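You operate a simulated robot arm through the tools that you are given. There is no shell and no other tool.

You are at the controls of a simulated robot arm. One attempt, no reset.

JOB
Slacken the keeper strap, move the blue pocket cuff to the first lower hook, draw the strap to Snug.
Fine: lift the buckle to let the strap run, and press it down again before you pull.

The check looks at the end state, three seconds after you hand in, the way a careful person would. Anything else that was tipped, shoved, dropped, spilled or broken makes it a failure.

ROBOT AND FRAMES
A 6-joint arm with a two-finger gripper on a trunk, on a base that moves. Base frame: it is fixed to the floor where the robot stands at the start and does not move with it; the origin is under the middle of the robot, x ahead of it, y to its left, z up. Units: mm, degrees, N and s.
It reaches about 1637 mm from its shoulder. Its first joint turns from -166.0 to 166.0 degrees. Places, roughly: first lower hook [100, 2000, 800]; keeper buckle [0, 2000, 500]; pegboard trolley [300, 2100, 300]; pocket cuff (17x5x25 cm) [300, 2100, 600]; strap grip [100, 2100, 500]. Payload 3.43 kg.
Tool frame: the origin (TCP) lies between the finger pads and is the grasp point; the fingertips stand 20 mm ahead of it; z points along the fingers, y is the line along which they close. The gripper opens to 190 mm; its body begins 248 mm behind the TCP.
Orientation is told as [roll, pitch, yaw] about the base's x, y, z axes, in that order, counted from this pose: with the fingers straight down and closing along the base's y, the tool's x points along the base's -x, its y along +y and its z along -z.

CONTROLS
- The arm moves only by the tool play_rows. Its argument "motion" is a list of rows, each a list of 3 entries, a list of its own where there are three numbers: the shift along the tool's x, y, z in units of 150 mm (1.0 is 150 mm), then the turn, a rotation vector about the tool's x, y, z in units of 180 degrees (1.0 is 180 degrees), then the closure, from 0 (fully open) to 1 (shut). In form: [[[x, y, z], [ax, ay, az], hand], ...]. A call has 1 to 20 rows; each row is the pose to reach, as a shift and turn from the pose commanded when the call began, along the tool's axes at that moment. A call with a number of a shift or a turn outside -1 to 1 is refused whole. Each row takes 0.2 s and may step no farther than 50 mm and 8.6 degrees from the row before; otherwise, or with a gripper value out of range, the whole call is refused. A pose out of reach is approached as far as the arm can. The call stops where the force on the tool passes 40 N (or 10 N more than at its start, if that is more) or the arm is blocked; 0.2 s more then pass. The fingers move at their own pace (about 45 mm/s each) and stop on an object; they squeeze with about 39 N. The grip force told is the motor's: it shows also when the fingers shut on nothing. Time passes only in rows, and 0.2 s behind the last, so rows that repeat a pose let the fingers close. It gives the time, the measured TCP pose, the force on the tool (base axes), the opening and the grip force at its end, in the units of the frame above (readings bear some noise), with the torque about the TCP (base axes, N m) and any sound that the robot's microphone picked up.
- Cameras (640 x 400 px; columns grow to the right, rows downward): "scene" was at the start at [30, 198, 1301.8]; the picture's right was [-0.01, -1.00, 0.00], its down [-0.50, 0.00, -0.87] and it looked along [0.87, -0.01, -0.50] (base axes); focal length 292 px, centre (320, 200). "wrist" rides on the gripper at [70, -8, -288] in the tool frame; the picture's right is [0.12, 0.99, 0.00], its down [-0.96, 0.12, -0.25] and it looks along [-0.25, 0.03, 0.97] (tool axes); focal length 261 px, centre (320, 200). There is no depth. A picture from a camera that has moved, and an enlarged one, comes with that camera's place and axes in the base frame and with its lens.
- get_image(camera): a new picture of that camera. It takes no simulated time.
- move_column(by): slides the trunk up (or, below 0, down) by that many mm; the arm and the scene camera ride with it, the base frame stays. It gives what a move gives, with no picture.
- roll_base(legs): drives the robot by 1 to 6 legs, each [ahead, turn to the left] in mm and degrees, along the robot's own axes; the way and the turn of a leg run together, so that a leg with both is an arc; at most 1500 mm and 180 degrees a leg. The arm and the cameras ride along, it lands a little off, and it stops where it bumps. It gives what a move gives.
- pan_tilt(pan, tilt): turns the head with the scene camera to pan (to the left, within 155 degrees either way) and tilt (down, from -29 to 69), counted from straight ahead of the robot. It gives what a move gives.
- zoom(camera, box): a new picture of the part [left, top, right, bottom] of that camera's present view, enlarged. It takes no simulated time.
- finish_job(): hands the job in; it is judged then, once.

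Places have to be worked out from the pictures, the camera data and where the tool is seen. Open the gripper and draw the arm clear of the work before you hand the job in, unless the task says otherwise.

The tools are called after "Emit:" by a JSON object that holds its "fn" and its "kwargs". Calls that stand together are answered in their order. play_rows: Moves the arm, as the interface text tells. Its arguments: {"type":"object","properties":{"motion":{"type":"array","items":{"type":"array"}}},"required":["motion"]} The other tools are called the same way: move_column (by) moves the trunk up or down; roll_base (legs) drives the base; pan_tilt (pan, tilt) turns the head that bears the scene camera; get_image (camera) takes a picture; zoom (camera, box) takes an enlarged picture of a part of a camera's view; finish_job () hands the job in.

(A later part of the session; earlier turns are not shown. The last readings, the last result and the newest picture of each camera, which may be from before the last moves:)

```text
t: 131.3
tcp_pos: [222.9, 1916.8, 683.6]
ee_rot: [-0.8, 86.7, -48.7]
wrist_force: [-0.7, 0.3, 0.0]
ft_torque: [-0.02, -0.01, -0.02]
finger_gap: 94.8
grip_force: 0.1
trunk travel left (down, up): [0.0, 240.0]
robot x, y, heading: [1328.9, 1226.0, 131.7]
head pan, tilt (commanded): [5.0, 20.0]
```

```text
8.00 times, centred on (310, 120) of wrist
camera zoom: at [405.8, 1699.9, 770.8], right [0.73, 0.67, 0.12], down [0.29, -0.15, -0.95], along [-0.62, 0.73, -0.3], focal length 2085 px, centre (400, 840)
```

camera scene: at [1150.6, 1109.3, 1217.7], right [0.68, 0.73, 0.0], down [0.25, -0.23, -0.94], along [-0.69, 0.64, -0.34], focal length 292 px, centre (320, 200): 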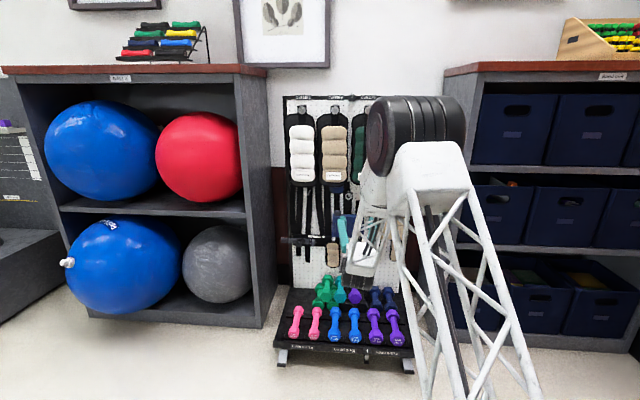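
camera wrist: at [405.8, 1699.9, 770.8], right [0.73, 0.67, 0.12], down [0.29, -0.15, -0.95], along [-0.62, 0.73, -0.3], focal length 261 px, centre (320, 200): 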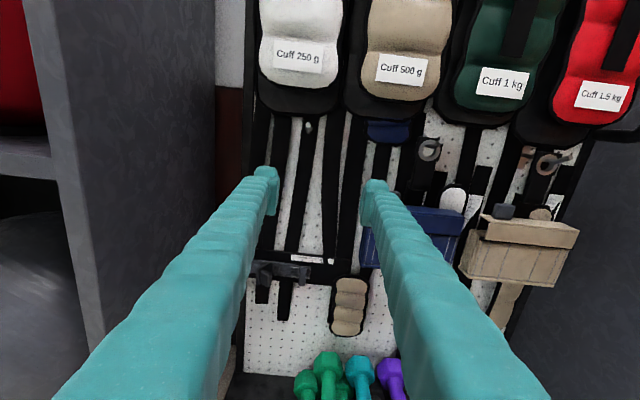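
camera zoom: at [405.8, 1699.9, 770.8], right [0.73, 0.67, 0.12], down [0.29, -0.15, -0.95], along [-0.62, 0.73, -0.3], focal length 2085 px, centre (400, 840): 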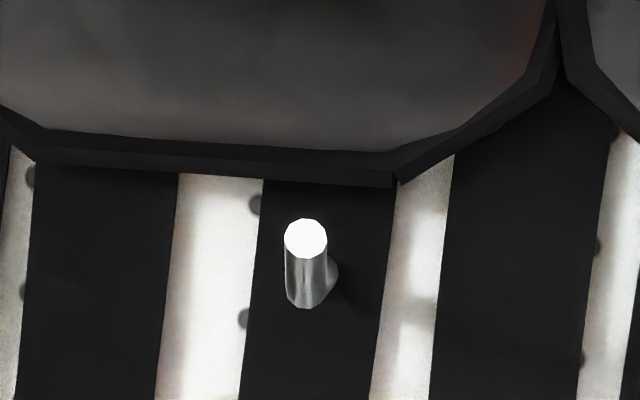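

Stereo gives: hook 1 tip (u 1420.6, z 755), hook 2 tip (u 1621.6, z 755), ring centre (u 1621, F 1427, z 737), tab front (u 1572, F 1418, z 650); the move is 201 mm left, level. I'll stage in front of the tab with the fingers at ~44 mm.

Emit:
{"fn": "play_rows", "kwargs": {"motion": [[[-0.02, 0.2, 0.14], [0, 0, 0], 0.768], [[-0.05, 0.41, 0.28], [0, 0, 0], 0.768], [[-0.08, 0.62, 0.42], [0, 0, 0], 0.768], [[-0.11, 0.827, 0.57], [0, 0, 0], 0.768], [[-0.11, 0.827, 0.57], [0, 0, 0], 0.768], [[-0.11, 0.827, 0.57], [0, 0, 0], 0.768]]}}

Emit:
{"fn": "get_image", "kwargs": {"camera": "wrist"}}

Emit:
{"fn": "zoom", "kwargs": {"camera": "wrist", "box": [250, 100, 410, 240]}}

```text
t: 132.7
tcp_pos: [260.0, 2063.3, 665.1]
ee_rot: [-0.7, 86.6, -48.8]
wrist_force: [0.3, -0.3, 0.1]
ft_torque: [0.01, -0.01, 0.03]
finger_gap: 43.9
grip_force: 0.1
trunk travel left (down, up): [0.0, 240.0]
robot x, y, heading: [1326.2, 1224.2, 132.1]
head pan, tilt (commanded): [5.0, 20.0]
```

```text
taken
camera wrist: at [442.3, 1847.7, 751.7], right [0.73, 0.67, 0.12], down [0.29, -0.15, -0.95], along [-0.62, 0.73, -0.3], focal length 261 px, centre (320, 200)
```

wrist: 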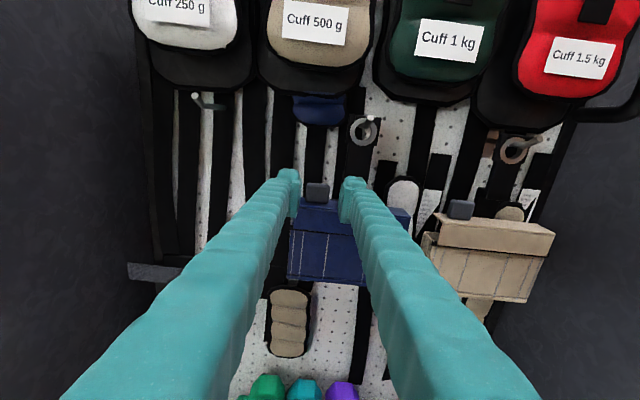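

```text
2.86 times, centred on (330, 170) of wrist
camera zoom: at [442.3, 1847.7, 751.7], right [0.73, 0.67, 0.12], down [0.29, -0.15, -0.95], along [-0.62, 0.73, -0.3], focal length 745 px, centre (291, 286)
```

zoom: 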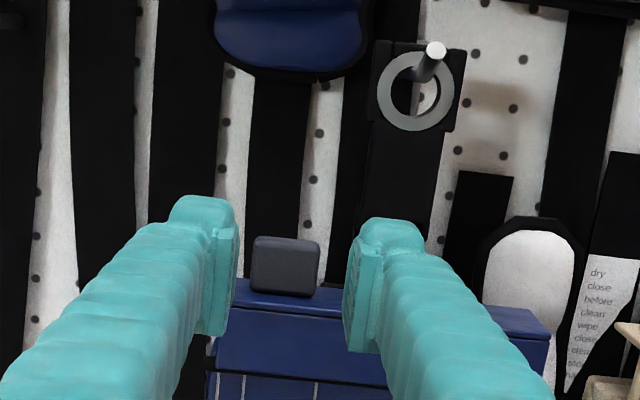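

The tab sits between the fingers; its centre is about 2 mm left and 12 mm lower than the TCP line. I'll come in 52 mm, ending 7 mm lower so the pads hold the tab's upper part clear of the pocket top.

Emit:
{"fn": "play_rows", "kwargs": {"motion": [[[-0.01, -0.008, 0.08], [0, 0, 0], 0.768], [[-0.018, -0.015, 0.17], [0, 0, 0], 0.768], [[-0.024, -0.015, 0.26], [0, 0, 0], 0.768], [[-0.027, -0.015, 0.347], [0, 0, 0], 0.768], [[-0.027, -0.015, 0.347], [0, 0, 0], 0.768]]}}

Emit:
{"fn": "zoom", "kwargs": {"camera": "wrist", "box": [250, 100, 410, 240]}}

```text
t: 133.9
tcp_pos: [222.8, 2100.7, 659.0]
ee_rot: [-0.8, 86.7, -48.9]
wrist_force: [3.6, -1.8, 4.4]
ft_torque: [0.07, -0.14, -0.11]
finger_gap: 44.5
grip_force: 0.5
trunk travel left (down, up): [0.0, 240.0]
robot x, y, heading: [1329.8, 1220.8, 132.3]
head pan, tilt (commanded): [5.0, 20.0]
```

```text
2.86 times, centred on (330, 170) of wrist
camera zoom: at [405.5, 1884.6, 745.2], right [0.73, 0.67, 0.12], down [0.29, -0.15, -0.95], along [-0.62, 0.73, -0.3], focal length 745 px, centre (291, 286)
```

zoom: 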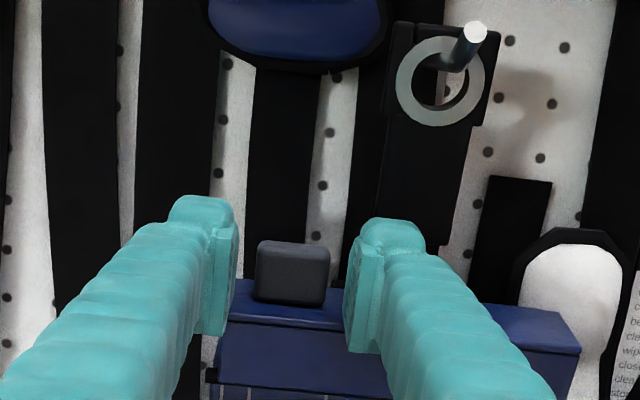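

Very light contact (about 6 N, upward/outward) from the finger undersides on the pocket top. I'll raise 3 mm and close on the tab.

Emit:
{"fn": "play_rows", "kwargs": {"motion": [[[0.02, 0, 0], [0, 0, 0], 0.768], [[0.02, 0, 0], [0, 0, 0], 0.8], [[0.02, 0, 0], [0, 0, 0], 0.85], [[0.02, 0, 0], [0, 0, 0], 0.9], [[0.02, 0, 0], [0, 0, 0], 0.95], [[0.02, 0, 0], [0, 0, 0], 1.0]]}}

Emit:
{"fn": "zoom", "kwargs": {"camera": "wrist", "box": [250, 100, 410, 240]}}

```text
t: 135.3
tcp_pos: [225.4, 2100.2, 662.5]
ee_rot: [-0.9, 86.7, -49.0]
wrist_force: [1.7, 0.4, 3.3]
ft_torque: [0.07, -0.03, 0.02]
finger_gap: 0.0
grip_force: 25.8
trunk travel left (down, up): [0.0, 240.0]
robot x, y, heading: [1327.7, 1224.8, 131.8]
head pan, tilt (commanded): [5.0, 20.0]
```

```text
2.86 times, centred on (330, 170) of wrist
camera zoom: at [406.4, 1884.9, 748.4], right [0.73, 0.67, 0.12], down [0.29, -0.15, -0.95], along [-0.62, 0.73, -0.3], focal length 745 px, centre (291, 286)
```

zoom: 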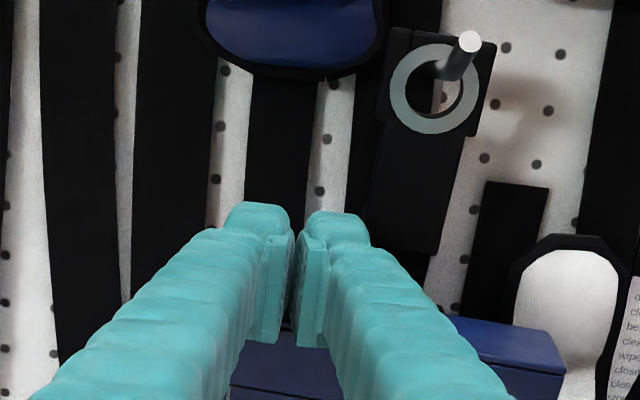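

The fingers shut on nothing (gap 0), so the tab isn't between the pads: my depth must be off. I'll reopen and look again.

Emit:
{"fn": "play_rows", "kwargs": {"motion": [[[0, 0, 0], [0, 0, 0], 0.9], [[0, 0, 0], [0, 0, 0], 0.8], [[0, 0, 0], [0, 0, 0], 0.768], [[0, 0, 0], [0, 0, 0], 0.768]]}}

Emit:
{"fn": "zoom", "kwargs": {"camera": "wrist", "box": [280, 150, 380, 230]}}

Emit:
{"fn": "get_image", "kwargs": {"camera": "scene"}}

```text
t: 136.3
tcp_pos: [222.4, 2099.2, 661.4]
ee_rot: [-0.9, 86.8, -48.7]
wrist_force: [-0.4, -0.9, 1.2]
ft_torque: [0.01, -0.06, 0.01]
finger_gap: 43.5
grip_force: 0.0
trunk travel left (down, up): [0.0, 240.0]
robot x, y, heading: [1328.5, 1223.8, 132.0]
head pan, tilt (commanded): [5.0, 20.0]
```

```text
5.00 times, centred on (330, 190) of wrist
camera zoom: at [406.1, 1884.5, 748.1], right [0.73, 0.67, 0.12], down [0.29, -0.15, -0.95], along [-0.62, 0.73, -0.3], focal length 1303 px, centre (270, 250)
```

zoom: 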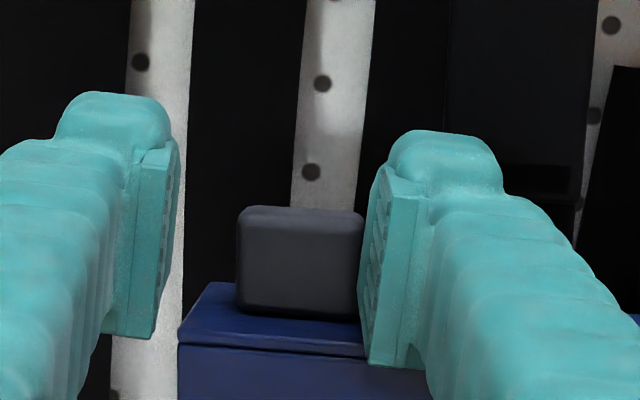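

```text
taken
camera scene: at [1150.5, 1109.2, 1217.7], right [0.68, 0.73, 0.0], down [0.25, -0.23, -0.94], along [-0.69, 0.64, -0.34], focal length 292 px, centre (320, 200)
```

scene: 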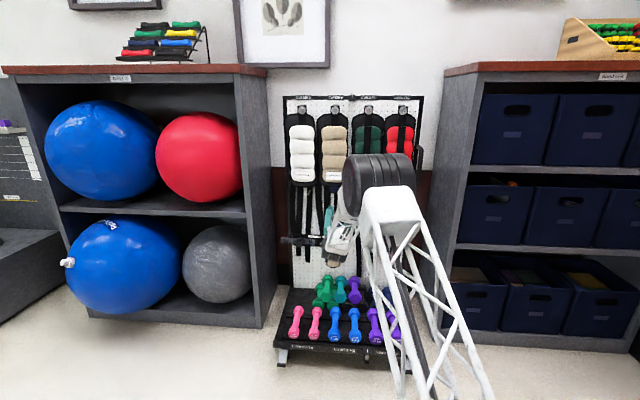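

Emit:
{"fn": "zoom", "kwargs": {"camera": "wrist", "box": [250, 100, 410, 240]}}

```text
2.86 times, centred on (330, 170) of wrist
camera zoom: at [406.1, 1884.5, 748.1], right [0.73, 0.67, 0.12], down [0.29, -0.15, -0.95], along [-0.62, 0.73, -0.3], focal length 745 px, centre (291, 286)
```

zoom: 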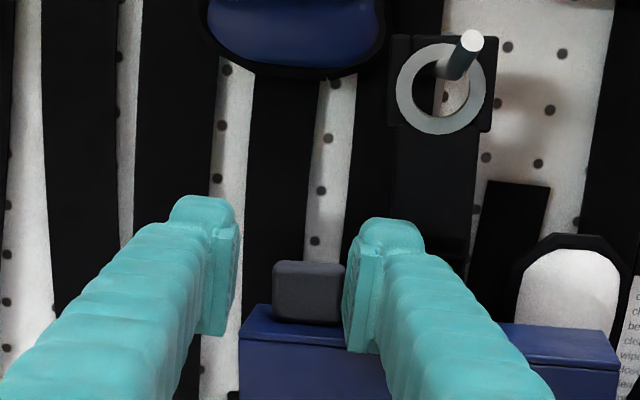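

The cuff shifted slightly: its pocket now hangs a few millimetres right and lower. I'll back off 70 mm to look at the whole cuff and re-measure.

Emit:
{"fn": "play_rows", "kwargs": {"motion": [[[0.01, 0, -0.1], [0, 0, 0], 0.768], [[0.02, 0, -0.25], [0, 0, 0], 0.768], [[0.03, 0, -0.4], [0, 0, 0], 0.768], [[0.03, 0, -0.5], [0, 0, 0], 0.768], [[0.03, 0, -0.5], [0, 0, 0], 0.768]]}}

Emit:
{"fn": "get_image", "kwargs": {"camera": "wrist"}}

Emit:
{"fn": "zoom", "kwargs": {"camera": "wrist", "box": [270, 90, 450, 290]}}

```text
t: 137.5
tcp_pos: [273.6, 2042.9, 669.2]
ee_rot: [-0.8, 86.6, -48.9]
wrist_force: [0.7, -0.2, 1.3]
ft_torque: [-0.05, 0.02, -0.03]
finger_gap: 44.3
grip_force: 0.1
trunk travel left (down, up): [0.0, 240.0]
robot x, y, heading: [1325.2, 1224.2, 132.3]
head pan, tilt (commanded): [5.0, 20.0]
```

```text
taken
camera wrist: at [456.2, 1827.6, 756.7], right [0.73, 0.67, 0.12], down [0.29, -0.15, -0.95], along [-0.62, 0.73, -0.3], focal length 261 px, centre (320, 200)
```

wrist: 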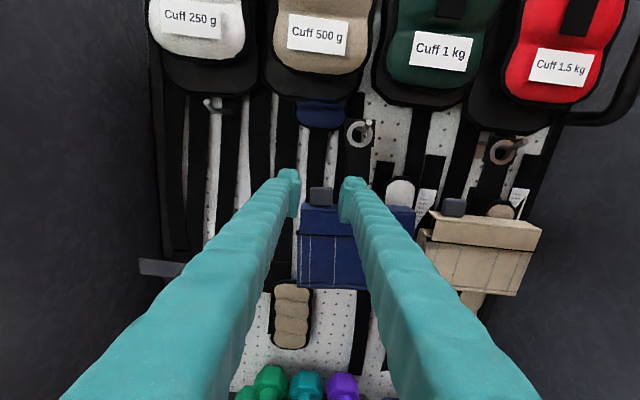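

```text
2.00 times, centred on (360, 190) of wrist
camera zoom: at [456.2, 1827.6, 756.7], right [0.73, 0.67, 0.12], down [0.29, -0.15, -0.95], along [-0.62, 0.73, -0.3], focal length 521 px, centre (240, 220)
```

zoom: 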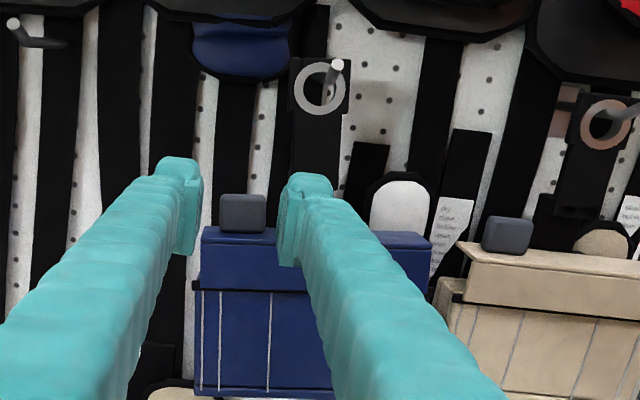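

The cuff is now hanging plumb on hook 2. To fix the tab's depth precisely I'll take two wide-baseline views with closed fingers, first from about 75 mm right.

Emit:
{"fn": "play_rows", "kwargs": {"motion": [[[0.05, 0.17, -0.05], [0, 0, 0], 1.0], [[0.1, 0.34, -0.1], [0, 0, 0], 1.0], [[0.1, 0.5, -0.1], [0, 0, 0], 1.0], [[0.1, 0.5, -0.1], [0, 0, 0], 1.0]]}}

Emit:
{"fn": "zoom", "kwargs": {"camera": "wrist", "box": [220, 90, 400, 290]}}

Emit:
{"fn": "play_rows", "kwargs": {"motion": [[[0, -0.32, 0], [0, 0, 0], 1.0], [[0, -0.64, 0], [0, 0, 0], 1.0], [[0, -0.96, 0], [0, 0, 0], 1.0], [[0, -0.96, 0], [0, 0, 0], 1.0]]}}

Emit:
{"fn": "play_rows", "kwargs": {"motion": [[[0, -0.2, 0], [0, 0, 0], 1.0], [[0, -0.4, 0], [0, 0, 0], 1.0], [[0, -0.4, 0], [0, 0, 0], 1.0]]}}

Emit:
{"fn": "zoom", "kwargs": {"camera": "wrist", "box": [320, 90, 500, 290]}}

```text
t: 138.5
tcp_pos: [332.4, 2078.8, 685.8]
ee_rot: [0.3, 86.5, -48.7]
wrist_force: [-0.2, -0.2, -0.9]
ft_torque: [0.0, 0.0, 0.0]
finger_gap: 0.0
grip_force: 34.2
out of reach, approached as far as the arm can: row 3, 4
trunk travel left (down, up): [0.0, 240.0]
robot x, y, heading: [1325.9, 1223.7, 131.7]
head pan, tilt (commanded): [5.0, 20.0]
```

```text
2.00 times, centred on (310, 190) of wrist
camera zoom: at [511.2, 1859.6, 772.9], right [0.74, 0.66, 0.12], down [0.29, -0.16, -0.94], along [-0.6, 0.74, -0.3], focal length 521 px, centre (340, 220)
```

zoom: 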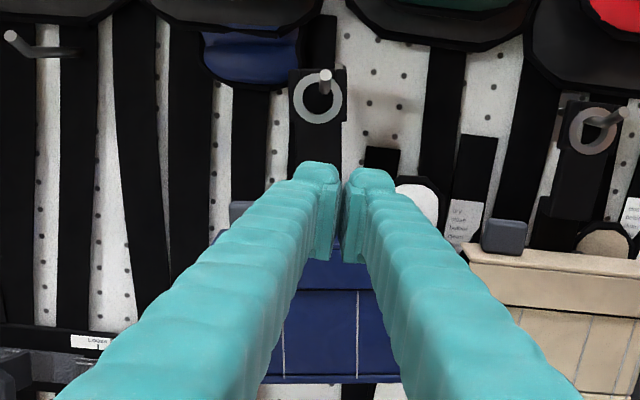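

```text
t: 139.5
tcp_pos: [224.8, 1982.5, 684.7]
ee_rot: [-0.8, 86.8, -49.1]
wrist_force: [0.1, 0.3, -0.6]
ft_torque: [-0.01, -0.02, -0.06]
finger_gap: 0.1
grip_force: 33.8
trunk travel left (down, up): [0.0, 240.0]
robot x, y, heading: [1325.3, 1222.0, 131.9]
head pan, tilt (commanded): [5.0, 20.0]
```

```text
t: 140.3
tcp_pos: [183.0, 1942.6, 686.8]
ee_rot: [-0.8, 86.6, -48.8]
wrist_force: [0.0, -0.5, -0.3]
ft_torque: [0.01, 0.05, -0.01]
finger_gap: 0.0
grip_force: 34.7
trunk travel left (down, up): [0.0, 240.0]
robot x, y, heading: [1327.4, 1221.5, 131.8]
head pan, tilt (commanded): [5.0, 20.0]
```

```text
2.00 times, centred on (410, 190) of wrist
camera zoom: at [364.8, 1727.2, 773.2], right [0.73, 0.67, 0.12], down [0.29, -0.15, -0.95], along [-0.62, 0.73, -0.3], focal length 521 px, centre (140, 220)
```

zoom: 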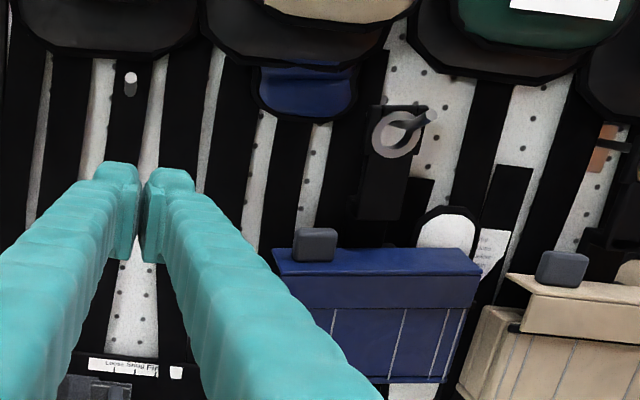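

Stereo again puts the tab front at F≈1416, u≈1576, z≈646. My fingers' undersides must have nudged the freely hanging pocket inward during the approach. I need the finger profile, so I'll look at the hand with the scene camera.

Emit:
{"fn": "get_image", "kwargs": {"camera": "scene"}}

Emit:
{"fn": "zoom", "kwargs": {"camera": "scene", "box": [280, 170, 380, 270]}}

```text
taken
camera scene: at [1150.4, 1109.3, 1217.7], right [0.68, 0.73, 0.0], down [0.25, -0.23, -0.94], along [-0.69, 0.64, -0.34], focal length 292 px, centre (320, 200)
```

scene: 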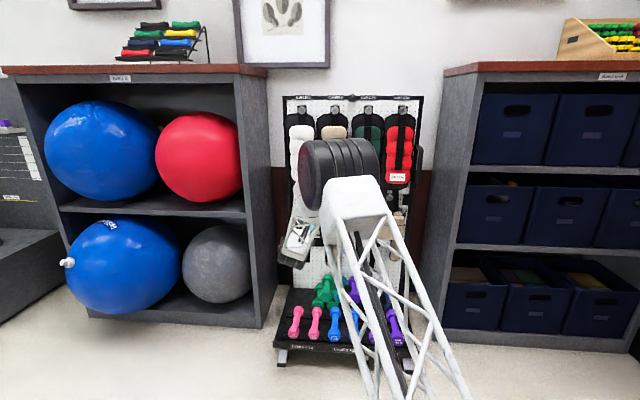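

```text
4.00 times, centred on (330, 220) of scene
camera zoom: at [1150.4, 1109.3, 1217.7], right [0.68, 0.73, 0.0], down [0.25, -0.23, -0.94], along [-0.69, 0.64, -0.34], focal length 1167 px, centre (280, 120)
```

zoom: 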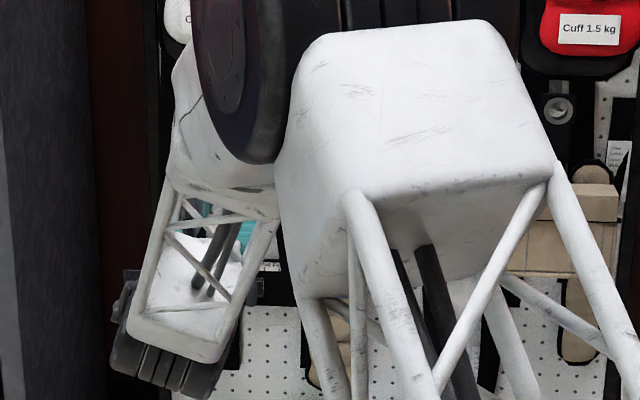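

The finger half-height appears to be about 21 mm, so at z=659 it grazed the pocket. I'll come in higher this time: stage at u=1576, F=1350, z≈672.

Emit:
{"fn": "play_rows", "kwargs": {"motion": [[[-0.02, 0.24, 0.05], [0, 0, 0], 0.768], [[-0.045, 0.48, 0.1], [0, 0, 0], 0.768], [[-0.07, 0.72, 0.15], [0, 0, 0], 0.768], [[-0.089, 0.935, 0.199], [0, 0, 0], 0.768], [[-0.089, 0.935, 0.199], [0, 0, 0], 0.768]]}}

Emit:
{"fn": "zoom", "kwargs": {"camera": "wrist", "box": [250, 100, 410, 240]}}

```text
t: 141.5
tcp_pos: [264.9, 2058.6, 669.9]
ee_rot: [-0.8, 86.7, -48.9]
wrist_force: [-0.2, 0.6, 0.1]
ft_torque: [-0.03, 0.02, -0.01]
finger_gap: 44.0
grip_force: 0.1
trunk travel left (down, up): [0.0, 240.0]
robot x, y, heading: [1324.0, 1224.0, 131.8]
head pan, tilt (commanded): [5.0, 20.0]
```

```text
2.86 times, centred on (330, 170) of wrist
camera zoom: at [447.9, 1842.7, 757.7], right [0.73, 0.67, 0.12], down [0.29, -0.15, -0.95], along [-0.62, 0.73, -0.3], focal length 745 px, centre (291, 286)
```

zoom: 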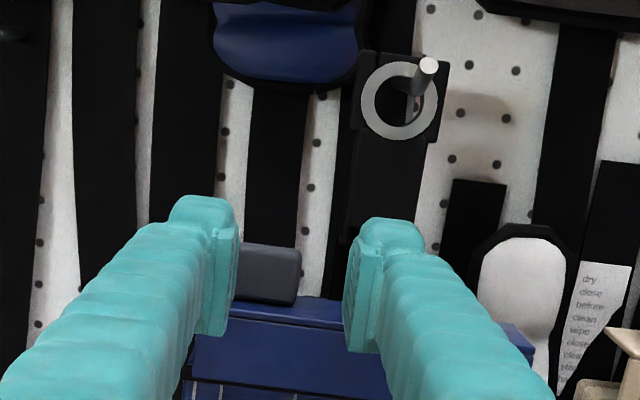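

The tab now appears ~10 mm left, so the cuff may still be swaying from the nudge. I'll hold still for a second or two and compare.

Emit:
{"fn": "play_rows", "kwargs": {"motion": [[[0, 0, 0], [0, 0, 0], 0.65], [[0, 0, 0], [0, 0, 0], 0.65], [[0, 0, 0], [0, 0, 0], 0.65], [[0, 0, 0], [0, 0, 0], 0.65]]}}

Emit:
{"fn": "zoom", "kwargs": {"camera": "wrist", "box": [250, 100, 410, 240]}}

Emit:
{"fn": "play_rows", "kwargs": {"motion": [[[0, 0, 0], [0, 0, 0], 0.65], [[0, 0, 0], [0, 0, 0], 0.65], [[0, 0, 0], [0, 0, 0], 0.65], [[0, 0, 0], [0, 0, 0], 0.65], [[0, 0, 0], [0, 0, 0], 0.65], [[0, 0, 0], [0, 0, 0], 0.65], [[0, 0, 0], [0, 0, 0], 0.65]]}}

Emit:
{"fn": "zoom", "kwargs": {"camera": "wrist", "box": [250, 100, 410, 240]}}

```text
t: 142.5
tcp_pos: [264.6, 2060.0, 670.5]
ee_rot: [-0.9, 86.7, -48.7]
wrist_force: [-0.4, 0.1, -0.3]
ft_torque: [0.0, 0.02, 0.01]
finger_gap: 66.4
grip_force: 0.0
trunk travel left (down, up): [0.0, 240.0]
robot x, y, heading: [1327.1, 1222.4, 131.8]
head pan, tilt (commanded): [5.0, 20.0]
```

```text
2.86 times, centred on (330, 170) of wrist
camera zoom: at [448.1, 1843.0, 757.7], right [0.73, 0.67, 0.12], down [0.29, -0.15, -0.95], along [-0.62, 0.73, -0.3], focal length 745 px, centre (291, 286)
```

zoom: 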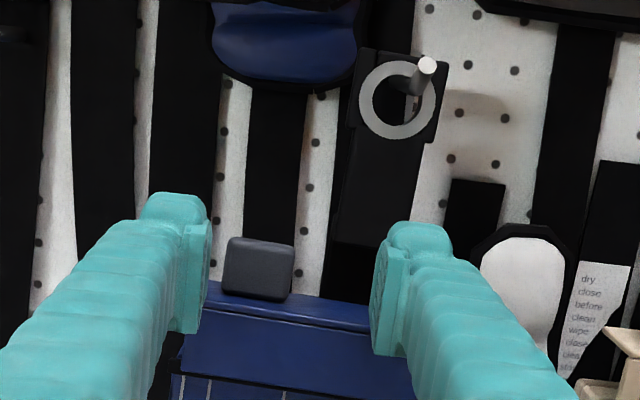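

```text
t: 144.1
tcp_pos: [266.1, 2058.4, 670.1]
ee_rot: [-0.9, 86.7, -48.7]
wrist_force: [0.7, -0.5, 1.0]
ft_torque: [0.03, -0.01, 0.0]
finger_gap: 66.6
grip_force: 0.1
trunk travel left (down, up): [0.0, 240.0]
robot x, y, heading: [1327.4, 1223.3, 132.0]
head pan, tilt (commanded): [5.0, 20.0]
```

```text
2.86 times, centred on (330, 170) of wrist
camera zoom: at [448.1, 1843.0, 757.7], right [0.73, 0.67, 0.12], down [0.29, -0.15, -0.95], along [-0.62, 0.73, -0.3], focal length 745 px, centre (291, 286)
```

zoom: 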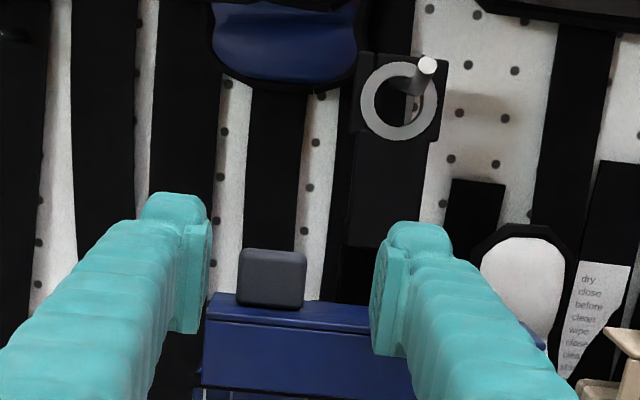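

The cuff is gently rocking on its hook. I'll wait several seconds for it to settle.

Emit:
{"fn": "play_rows", "kwargs": {"motion": [[[0, 0, 0], [0, 0, 0], 0.65], [[0, 0, 0], [0, 0, 0], 0.65], [[0, 0, 0], [0, 0, 0], 0.65], [[0, 0, 0], [0, 0, 0], 0.65], [[0, 0, 0], [0, 0, 0], 0.65], [[0, 0, 0], [0, 0, 0], 0.65], [[0, 0, 0], [0, 0, 0], 0.65], [[0, 0, 0], [0, 0, 0], 0.65], [[0, 0, 0], [0, 0, 0], 0.65], [[0, 0, 0], [0, 0, 0], 0.65], [[0, 0, 0], [0, 0, 0], 0.65], [[0, 0, 0], [0, 0, 0], 0.65], [[0, 0, 0], [0, 0, 0], 0.65], [[0, 0, 0], [0, 0, 0], 0.65], [[0, 0, 0], [0, 0, 0], 0.65], [[0, 0, 0], [0, 0, 0], 0.65], [[0, 0, 0], [0, 0, 0], 0.65], [[0, 0, 0], [0, 0, 0], 0.65], [[0, 0, 0], [0, 0, 0], 0.65], [[0, 0, 0], [0, 0, 0], 0.65]]}}

Emit:
{"fn": "zoom", "kwargs": {"camera": "wrist", "box": [250, 100, 410, 240]}}

Emit:
{"fn": "play_rows", "kwargs": {"motion": [[[0, 0, 0], [0, 0, 0], 0.65], [[0, 0, 0], [0, 0, 0], 0.65]]}}

Emit:
{"fn": "zoom", "kwargs": {"camera": "wrist", "box": [250, 100, 410, 240]}}

```text
t: 148.3
tcp_pos: [265.6, 2058.1, 670.7]
ee_rot: [-0.9, 86.6, -48.8]
wrist_force: [0.1, -0.4, 1.8]
ft_torque: [-0.01, 0.01, 0.03]
finger_gap: 66.4
grip_force: 0.0
trunk travel left (down, up): [0.0, 240.0]
robot x, y, heading: [1327.2, 1221.9, 131.9]
head pan, tilt (commanded): [5.0, 20.0]
```

```text
2.86 times, centred on (330, 170) of wrist
camera zoom: at [448.1, 1843.0, 757.7], right [0.73, 0.67, 0.12], down [0.29, -0.15, -0.95], along [-0.62, 0.73, -0.3], focal length 745 px, centre (291, 286)
```

zoom: 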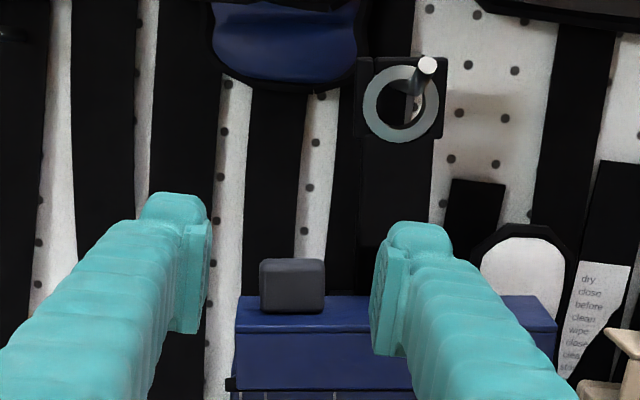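

```text
t: 148.9
tcp_pos: [266.1, 2059.1, 670.5]
ee_rot: [-0.7, 86.6, -48.8]
wrist_force: [-0.8, 0.7, 0.2]
ft_torque: [-0.02, 0.01, 0.01]
finger_gap: 66.4
grip_force: 0.1
trunk travel left (down, up): [0.0, 240.0]
robot x, y, heading: [1325.7, 1226.3, 131.8]
head pan, tilt (commanded): [5.0, 20.0]
```

```text
2.86 times, centred on (330, 170) of wrist
camera zoom: at [448.1, 1843.0, 757.7], right [0.73, 0.67, 0.12], down [0.29, -0.15, -0.95], along [-0.62, 0.73, -0.3], focal length 745 px, centre (291, 286)
```

zoom: 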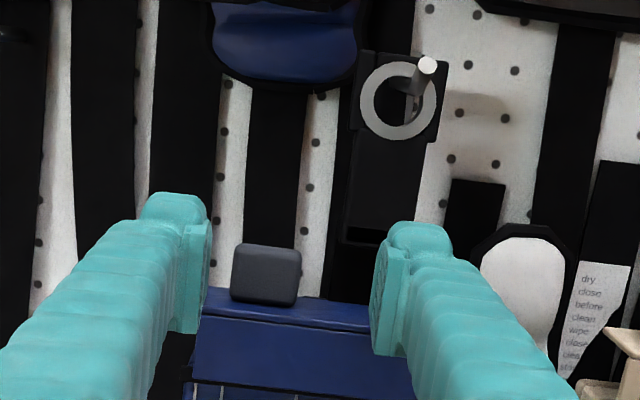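

It keeps rocking about ±10 mm with little damping, so waiting won't help; the 66 mm opening is wide enough to capture it. I'll move in at z≈664 and close around the tab in one motion.

Emit:
{"fn": "play_rows", "kwargs": {"motion": [[[-0.007, -0.02, 0.13], [0, 0, 0], 0.65], [[-0.014, -0.043, 0.26], [0, 0, 0], 0.65], [[-0.021, -0.043, 0.383], [0, 0, 0], 0.65], [[-0.021, -0.043, 0.383], [0, 0, 0], 0.85], [[-0.021, -0.043, 0.383], [0, 0, 0], 1.0], [[-0.021, -0.043, 0.383], [0, 0, 0], 1.0], [[-0.021, -0.043, 0.383], [0, 0, 0], 1.0]]}}

Emit:
{"fn": "zoom", "kwargs": {"camera": "wrist", "box": [250, 100, 410, 240]}}

```text
t: 150.5
tcp_pos: [221.9, 2096.8, 665.5]
ee_rot: [-0.9, 86.7, -48.9]
wrist_force: [0.9, 1.1, 1.0]
ft_torque: [0.01, -0.01, -0.03]
finger_gap: 0.0
grip_force: 19.7
trunk travel left (down, up): [0.0, 240.0]
robot x, y, heading: [1323.3, 1225.9, 132.2]
head pan, tilt (commanded): [5.0, 20.0]
```

```text
2.86 times, centred on (330, 170) of wrist
camera zoom: at [404.7, 1881.2, 751.9], right [0.73, 0.67, 0.12], down [0.29, -0.15, -0.95], along [-0.62, 0.73, -0.3], focal length 745 px, centre (291, 286)
```

zoom: 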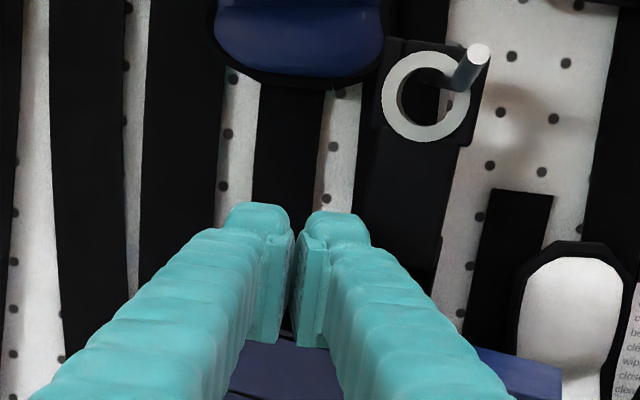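

The fingers closed on nothing again; the pads don't reach the tab without the right finger fouling the hanger. A better grasp: roll the hand 90° and pinch the pocket body top-to-bottom at its centre, directly under the ring, which also stops the rocking. First I back out straight.

Emit:
{"fn": "play_rows", "kwargs": {"motion": [[[0.007, 0, -0.15], [0, 0, 0], 1.0], [[0.014, 0, -0.35], [0, 0, 0], 1.0], [[0.02, 0, -0.6], [0, 0, 0], 1.0], [[0.02, 0, -0.8], [0, 0, 0], 1.0], [[0.02, 0, -0.8], [0, 0, 0], 1.0]]}}

Emit:
{"fn": "get_image", "kwargs": {"camera": "wrist"}}

```text
t: 151.7
tcp_pos: [302.7, 2008.3, 675.1]
ee_rot: [-0.8, 86.7, -49.0]
wrist_force: [-0.4, 0.6, 0.0]
ft_torque: [-0.02, 0.0, 0.02]
finger_gap: 0.0
grip_force: 34.3
trunk travel left (down, up): [0.0, 240.0]
robot x, y, heading: [1327.6, 1225.4, 131.8]
head pan, tilt (commanded): [5.0, 20.0]
```

```text
taken
camera wrist: at [485.7, 1792.3, 761.4], right [0.73, 0.67, 0.12], down [0.29, -0.15, -0.95], along [-0.62, 0.73, -0.3], focal length 261 px, centre (320, 200)
```

wrist: 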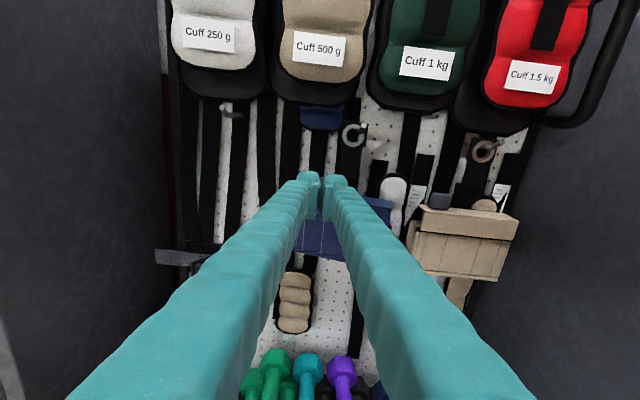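

I'll roll the hand +90° here and open to about 150 mm.

Emit:
{"fn": "play_rows", "kwargs": {"motion": [[[0, 0, 0], [0, 0, 0.046], 0.8], [[0, 0, 0], [0, 0, 0.092], 0.6], [[0, 0, 0], [0, 0, 0.138], 0.4], [[0, 0, 0], [0, 0, 0.184], 0.21], [[0, 0, 0], [0, 0, 0.23], 0.21], [[0, 0, 0], [0, 0, 0.276], 0.21], [[0, 0, 0], [0, 0, 0.322], 0.21], [[0, 0, 0], [0, 0, 0.368], 0.21], [[0, 0, 0], [0, 0, 0.414], 0.21], [[0, 0, 0], [0, 0, 0.46], 0.21], [[0, 0, 0], [0, 0, 0.5], 0.21], [[0, 0, 0], [0, 0, 0.5], 0.21]]}}

Emit:
{"fn": "get_image", "kwargs": {"camera": "wrist"}}

```text
t: 154.3
tcp_pos: [303.4, 2006.6, 675.1]
ee_rot: [-86.7, -0.1, -138.0]
wrist_force: [0.1, -0.2, -0.2]
ft_torque: [0.04, 0.01, 0.02]
finger_gap: 150.0
grip_force: 0.0
trunk travel left (down, up): [0.0, 240.0]
robot x, y, heading: [1325.9, 1224.1, 131.9]
head pan, tilt (commanded): [5.0, 20.0]
```

```text
taken
camera wrist: at [546.3, 1840.5, 699.6], right [0.13, 0.04, -0.99], down [-0.55, -0.83, -0.1], along [-0.83, 0.55, -0.09], focal length 261 px, centre (320, 200)
```

wrist: 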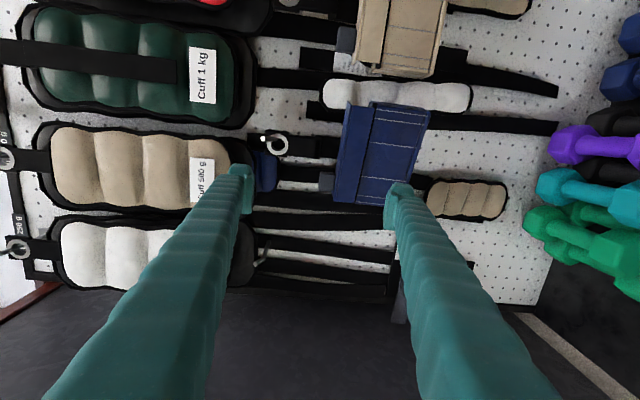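

Now the pocket is in view (image right is down). I'll move down 98 mm and right 53 mm to centre on the pocket, still ~100 mm in front.

Emit:
{"fn": "play_rows", "kwargs": {"motion": [[[0.09, 0.17, 0], [0, 0, 0], 0.21], [[0.18, 0.34, 0], [0, 0, 0], 0.21], [[0.27, 0.5, 0], [0, 0, 0], 0.21], [[0.353, 0.653, 0], [0, 0, 0], 0.21], [[0.353, 0.653, 0], [0, 0, 0], 0.21]]}}

Emit:
{"fn": "get_image", "kwargs": {"camera": "wrist"}}

Emit:
{"fn": "zoom", "kwargs": {"camera": "wrist", "box": [200, 80, 440, 280]}}

```text
t: 155.5
tcp_pos: [345.4, 2032.5, 576.9]
ee_rot: [-86.7, -0.1, -138.7]
wrist_force: [0.8, -0.7, -0.1]
ft_torque: [0.0, 0.01, -0.02]
finger_gap: 150.1
grip_force: 0.0
out of reach, approached as far as the arm can: row 4, 5
trunk travel left (down, up): [0.0, 240.0]
robot x, y, heading: [1325.6, 1222.5, 132.1]
head pan, tilt (commanded): [5.0, 20.0]
```

```text
taken
camera wrist: at [586.1, 1864.2, 603.4], right [0.13, 0.03, -0.99], down [-0.55, -0.83, -0.1], along [-0.82, 0.56, -0.09], focal length 261 px, centre (320, 200)
```

wrist: 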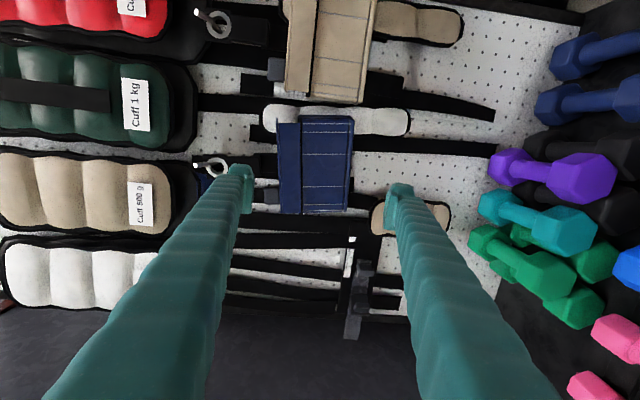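

```text
2.00 times, centred on (320, 180) of wrist
camera zoom: at [586.1, 1864.2, 603.4], right [0.13, 0.03, -0.99], down [-0.55, -0.83, -0.1], along [-0.82, 0.56, -0.09], focal length 521 px, centre (320, 240)
```

zoom: 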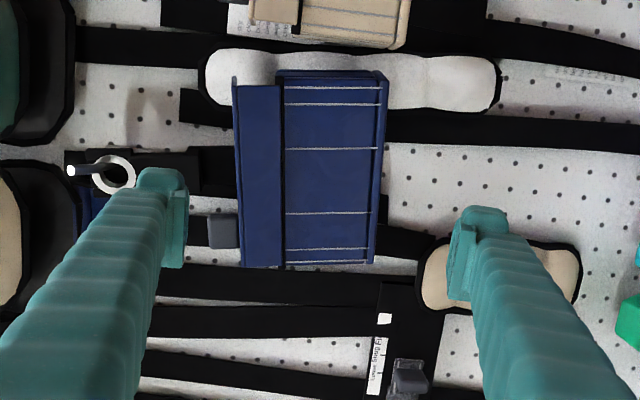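

The pocket (about 110–117 mm tall, centre z≈580) is well in view, still swinging a few degrees. I'll open to 175 mm and close half the distance, keeping the upper finger above and the lower finger below the pocket.

Emit:
{"fn": "play_rows", "kwargs": {"motion": [[[0.01, -0.02, 0.1], [0, 0, 0], 0.079], [[0.02, -0.04, 0.2], [0, 0, 0], 0.079], [[0.03, -0.055, 0.3], [0, 0, 0], 0.079], [[0.04, -0.07, 0.44], [0, 0, 0], 0.079], [[0.04, -0.07, 0.44], [0, 0, 0], 0.079]]}}

Emit:
{"fn": "zoom", "kwargs": {"camera": "wrist", "box": [200, 80, 440, 280]}}

```text
t: 156.7
tcp_pos: [298.1, 2082.3, 585.4]
ee_rot: [-86.5, 0.0, -138.8]
wrist_force: [0.5, -0.1, -0.3]
ft_torque: [-0.01, 0.0, 0.02]
finger_gap: 174.9
grip_force: 0.0
out of reach, approached as far as the arm can: row 2, 3, 4, 5
trunk travel left (down, up): [0.0, 240.0]
robot x, y, heading: [1327.3, 1219.7, 132.1]
head pan, tilt (commanded): [5.0, 20.0]
```

```text
2.00 times, centred on (320, 180) of wrist
camera zoom: at [539.6, 1913.8, 610.8], right [0.13, 0.03, -0.99], down [-0.56, -0.82, -0.1], along [-0.82, 0.56, -0.09], focal length 521 px, centre (320, 240)
```

zoom: 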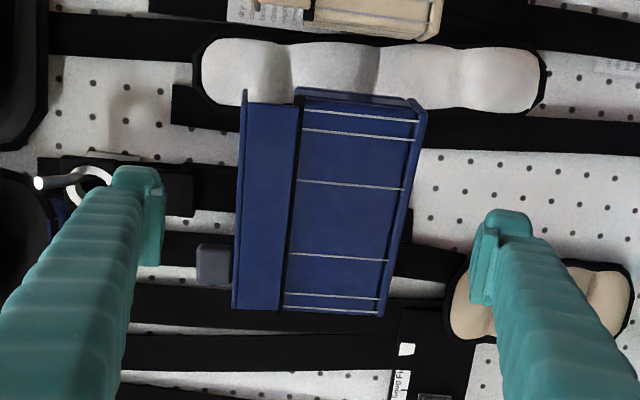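

Pocket nearly plumb now. I'll ease 8 mm right (letting the heading turn 1.5° right to stay in reach) and advance the remaining 60 mm, watching for contact.

Emit:
{"fn": "play_rows", "kwargs": {"motion": [[[0.03, 0, 0.0], [0, 0.0083, 0], 0.079], [[0.06, 0, 0.1], [0, 0.0083, 0], 0.079], [[0.06, 0, 0.2], [0, 0.0083, 0], 0.079], [[0.06, 0, 0.3], [0, 0.0083, 0], 0.079], [[0.06, 0, 0.4], [0, 0.0083, 0], 0.079]]}}

Emit:
{"fn": "zoom", "kwargs": {"camera": "wrist", "box": [200, 80, 440, 280]}}

```text
t: 157.9
tcp_pos: [266.0, 2135.4, 581.6]
ee_rot: [-86.8, 0.1, -139.5]
wrist_force: [0.0, 0.1, 0.0]
ft_torque: [-0.07, -0.01, -0.01]
finger_gap: 175.1
grip_force: 0.1
trunk travel left (down, up): [0.0, 240.0]
robot x, y, heading: [1328.1, 1218.8, 132.1]
head pan, tilt (commanded): [5.0, 20.0]
```

```text
2.00 times, centred on (320, 180) of wrist
camera zoom: at [504.9, 1963.7, 606.4], right [0.13, 0.03, -0.99], down [-0.57, -0.82, -0.1], along [-0.81, 0.57, -0.09], focal length 521 px, centre (320, 240)
```

zoom: 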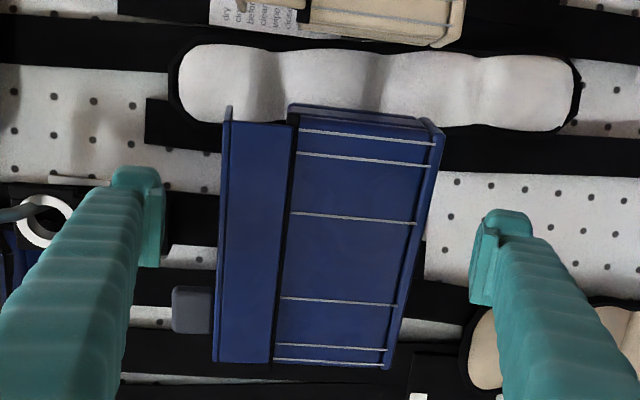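

No contact, and the pocket is centred between the fingers and nearly plumb. Closing on its top and bottom now.

Emit:
{"fn": "play_rows", "kwargs": {"motion": [[[0, 0, 0], [0, 0, 0], 0.2], [[0, 0, 0], [0, 0, 0], 0.3], [[0, 0, 0], [0, 0, 0], 0.4], [[0, 0, 0], [0, 0, 0], 0.5], [[0, 0, 0], [0, 0, 0], 0.6], [[0, 0, 0], [0, 0, 0], 0.6]]}}

Emit:
{"fn": "zoom", "kwargs": {"camera": "wrist", "box": [200, 80, 440, 280]}}

```text
t: 159.3
tcp_pos: [267.3, 2136.8, 581.1]
ee_rot: [-86.6, 0.0, -139.6]
wrist_force: [0.7, 2.7, 1.2]
ft_torque: [-0.42, 0.03, -0.11]
finger_gap: 118.7
grip_force: 39.2
trunk travel left (down, up): [0.0, 240.0]
robot x, y, heading: [1328.2, 1228.6, 131.9]
head pan, tilt (commanded): [5.0, 20.0]
```

```text
2.00 times, centred on (320, 180) of wrist
camera zoom: at [505.4, 1964.2, 605.8], right [0.13, 0.03, -0.99], down [-0.57, -0.82, -0.1], along [-0.81, 0.57, -0.09], focal length 521 px, centre (320, 240)
```

zoom: 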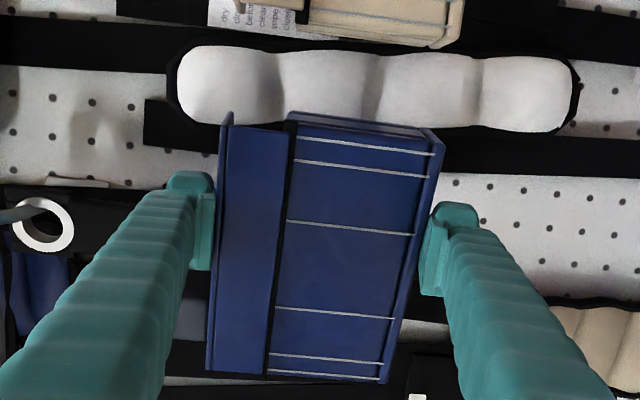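

Firmly held: gap 118.7 mm, grip 39 N, squarely at the pocket's centre. Now lift 8 mm so the ring floats around the rod, and check the load.

Emit:
{"fn": "play_rows", "kwargs": {"motion": [[[0, -0.018, -0.001], [0, 0, 0], 0.7], [[0, -0.036, -0.002], [0, 0, 0], 0.7], [[0, -0.053, -0.003], [0, 0, 0], 0.7], [[0, -0.053, -0.003], [0, 0, 0], 0.7]]}}

Emit:
{"fn": "get_image", "kwargs": {"camera": "wrist"}}

Emit:
{"fn": "zoom", "kwargs": {"camera": "wrist", "box": [180, 150, 280, 230]}}

```text
t: 160.3
tcp_pos: [267.1, 2137.0, 589.1]
ee_rot: [-86.6, 0.0, -139.5]
wrist_force: [3.6, 1.4, -4.9]
ft_torque: [-0.43, 0.46, -0.07]
finger_gap: 118.6
grip_force: 38.6
trunk travel left (down, up): [0.0, 240.0]
robot x, y, heading: [1325.3, 1225.6, 132.0]
head pan, tilt (commanded): [5.0, 20.0]
```

```text
taken
camera wrist: at [505.5, 1964.1, 614.4], right [0.13, 0.03, -0.99], down [-0.57, -0.82, -0.1], along [-0.81, 0.57, -0.09], focal length 261 px, centre (320, 200)
```

wrist: 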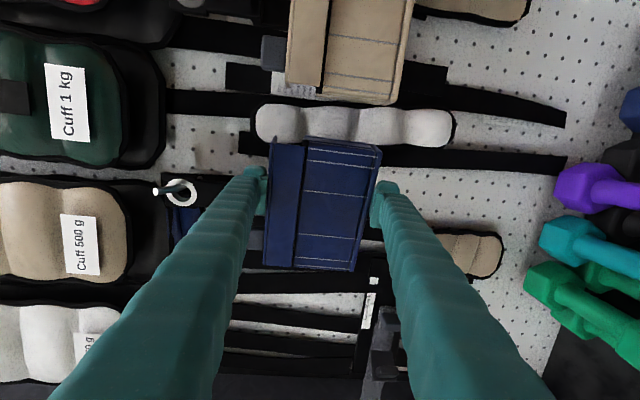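

```text
5.00 times, centred on (230, 190) of wrist
camera zoom: at [505.5, 1964.1, 614.4], right [0.13, 0.03, -0.99], down [-0.57, -0.82, -0.1], along [-0.81, 0.57, -0.09], focal length 1303 px, centre (770, 250)
```

zoom: 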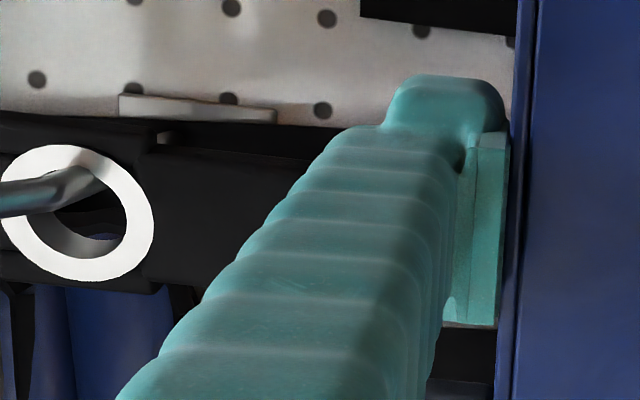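

The cuff weighs about 0.5 kg. The 3.6 N sideways force says the rod is touching the ring's right inner rim, so I'll shift the hand ~6 mm right to centre the ring on the rod.

Emit:
{"fn": "play_rows", "kwargs": {"motion": [[[0.02, 0, 0], [0, 0.003, 0], 0.7], [[0.04, 0, 0], [0, 0.006, 0], 0.7], [[0.04, 0, 0], [0, 0.006, 0], 0.7]]}}

Emit:
{"fn": "zoom", "kwargs": {"camera": "wrist", "box": [150, 140, 250, 220]}}

```text
t: 161.1
tcp_pos: [270.1, 2138.3, 589.3]
ee_rot: [-86.7, 0.2, -140.6]
wrist_force: [0.2, -0.2, -3.5]
ft_torque: [-0.08, -0.14, 0.01]
finger_gap: 118.2
grip_force: 39.6
trunk travel left (down, up): [0.0, 240.0]
robot x, y, heading: [1327.7, 1223.5, 131.9]
head pan, tilt (commanded): [5.0, 20.0]
```

```text
5.00 times, centred on (200, 180) of wrist
camera zoom: at [506.3, 1962.5, 614.0], right [0.13, 0.03, -0.99], down [-0.58, -0.81, -0.1], along [-0.8, 0.59, -0.09], focal length 1303 px, centre (920, 300)
```

zoom: 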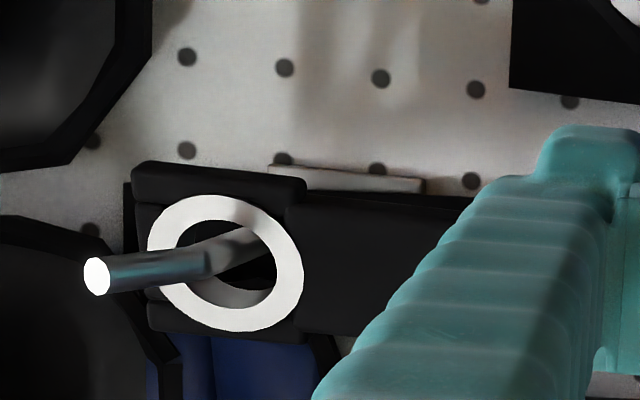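

Lateral force is gone and the ring floats freely around the rod. Now I draw outward along the rod, ramping up 8 mm as it passes the upturned end — first 28 mm, then check.

Emit:
{"fn": "play_rows", "kwargs": {"motion": [[[0.0018, 0.0022, -0.04], [0, 0, 0], 0.7], [[0.0036, -0.0089, -0.0805], [0, 0, 0], 0.7], [[0.006, -0.0259, -0.135], [0, 0, 0], 0.7], [[0.0085, -0.0428, -0.189], [0, 0, 0], 0.7], [[0.0085, -0.0428, -0.189], [0, 0, 0], 0.7]]}}

Emit:
{"fn": "zoom", "kwargs": {"camera": "wrist", "box": [150, 140, 250, 220]}}

```text
t: 162.3
tcp_pos: [288.3, 2118.0, 597.1]
ee_rot: [-86.6, 0.1, -140.6]
wrist_force: [0.5, 0.5, -6.7]
ft_torque: [-0.08, -0.12, 0.01]
finger_gap: 118.6
grip_force: 39.0
trunk travel left (down, up): [0.0, 240.0]
robot x, y, heading: [1327.5, 1221.6, 131.9]
head pan, tilt (commanded): [5.0, 20.0]
```

```text
5.00 times, centred on (200, 180) of wrist
camera zoom: at [524.6, 1941.4, 622.2], right [0.13, 0.03, -0.99], down [-0.58, -0.81, -0.1], along [-0.8, 0.59, -0.09], focal length 1303 px, centre (920, 300)
```

zoom: 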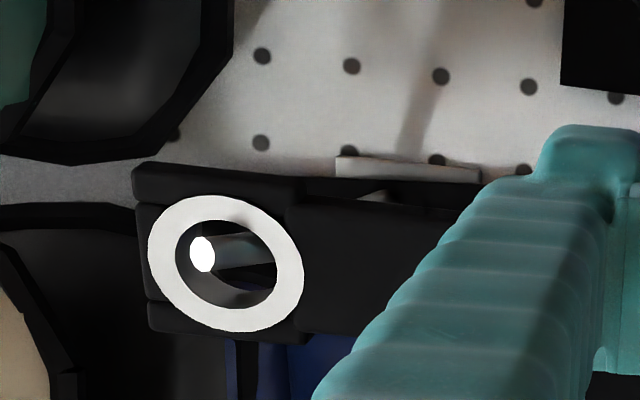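

The hook's tip is now just inside the ring plane, near the hole's upper edge, with no snag. I'll raise 4 mm and draw out another 45 mm to clear it fully.

Emit:
{"fn": "play_rows", "kwargs": {"motion": [[[0, -0.02, -0.001], [0, 0, 0], 0.7], [[0.003, -0.0229, -0.068], [0, 0, 0], 0.7], [[0.0076, -0.0173, -0.1676], [0, 0, 0], 0.7], [[0.0136, -0.0099, -0.3], [0, 0, 0], 0.7], [[0.0136, -0.0099, -0.3], [0, 0, 0], 0.7]]}}

Emit:
{"fn": "get_image", "kwargs": {"camera": "wrist"}}

Emit:
{"fn": "zoom", "kwargs": {"camera": "wrist", "box": [150, 120, 300, 240]}}

```text
t: 163.5
tcp_pos: [317.7, 2084.8, 602.2]
ee_rot: [-86.6, 0.1, -140.6]
wrist_force: [-0.3, -0.1, -4.2]
ft_torque: [-0.03, -0.14, -0.01]
finger_gap: 118.4
grip_force: 38.9
trunk travel left (down, up): [0.0, 240.0]
robot x, y, heading: [1327.9, 1224.6, 132.1]
head pan, tilt (commanded): [5.0, 20.0]
```

```text
taken
camera wrist: at [554.9, 1909.2, 626.7], right [0.13, 0.03, -0.99], down [-0.58, -0.81, -0.1], along [-0.8, 0.59, -0.09], focal length 261 px, centre (320, 200)
```

wrist: 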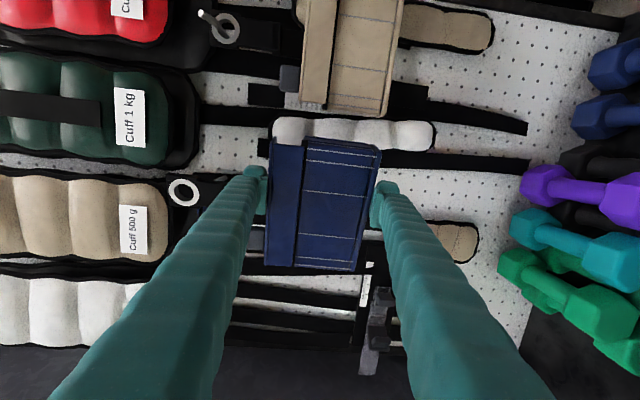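

```text
3.33 times, centred on (225, 180) of wrist
camera zoom: at [554.9, 1909.2, 626.7], right [0.13, 0.03, -0.99], down [-0.58, -0.81, -0.1], along [-0.8, 0.59, -0.09], focal length 869 px, centre (637, 267)
```

zoom: 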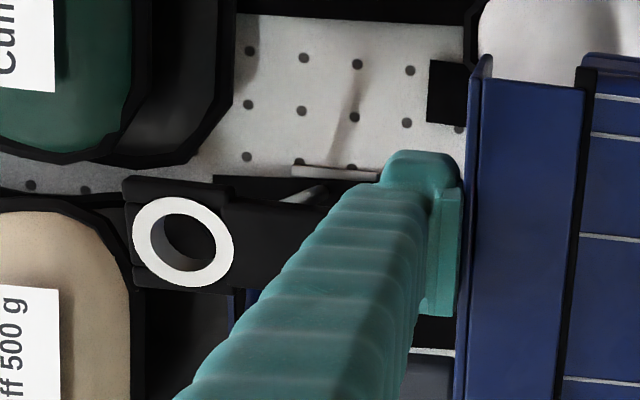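

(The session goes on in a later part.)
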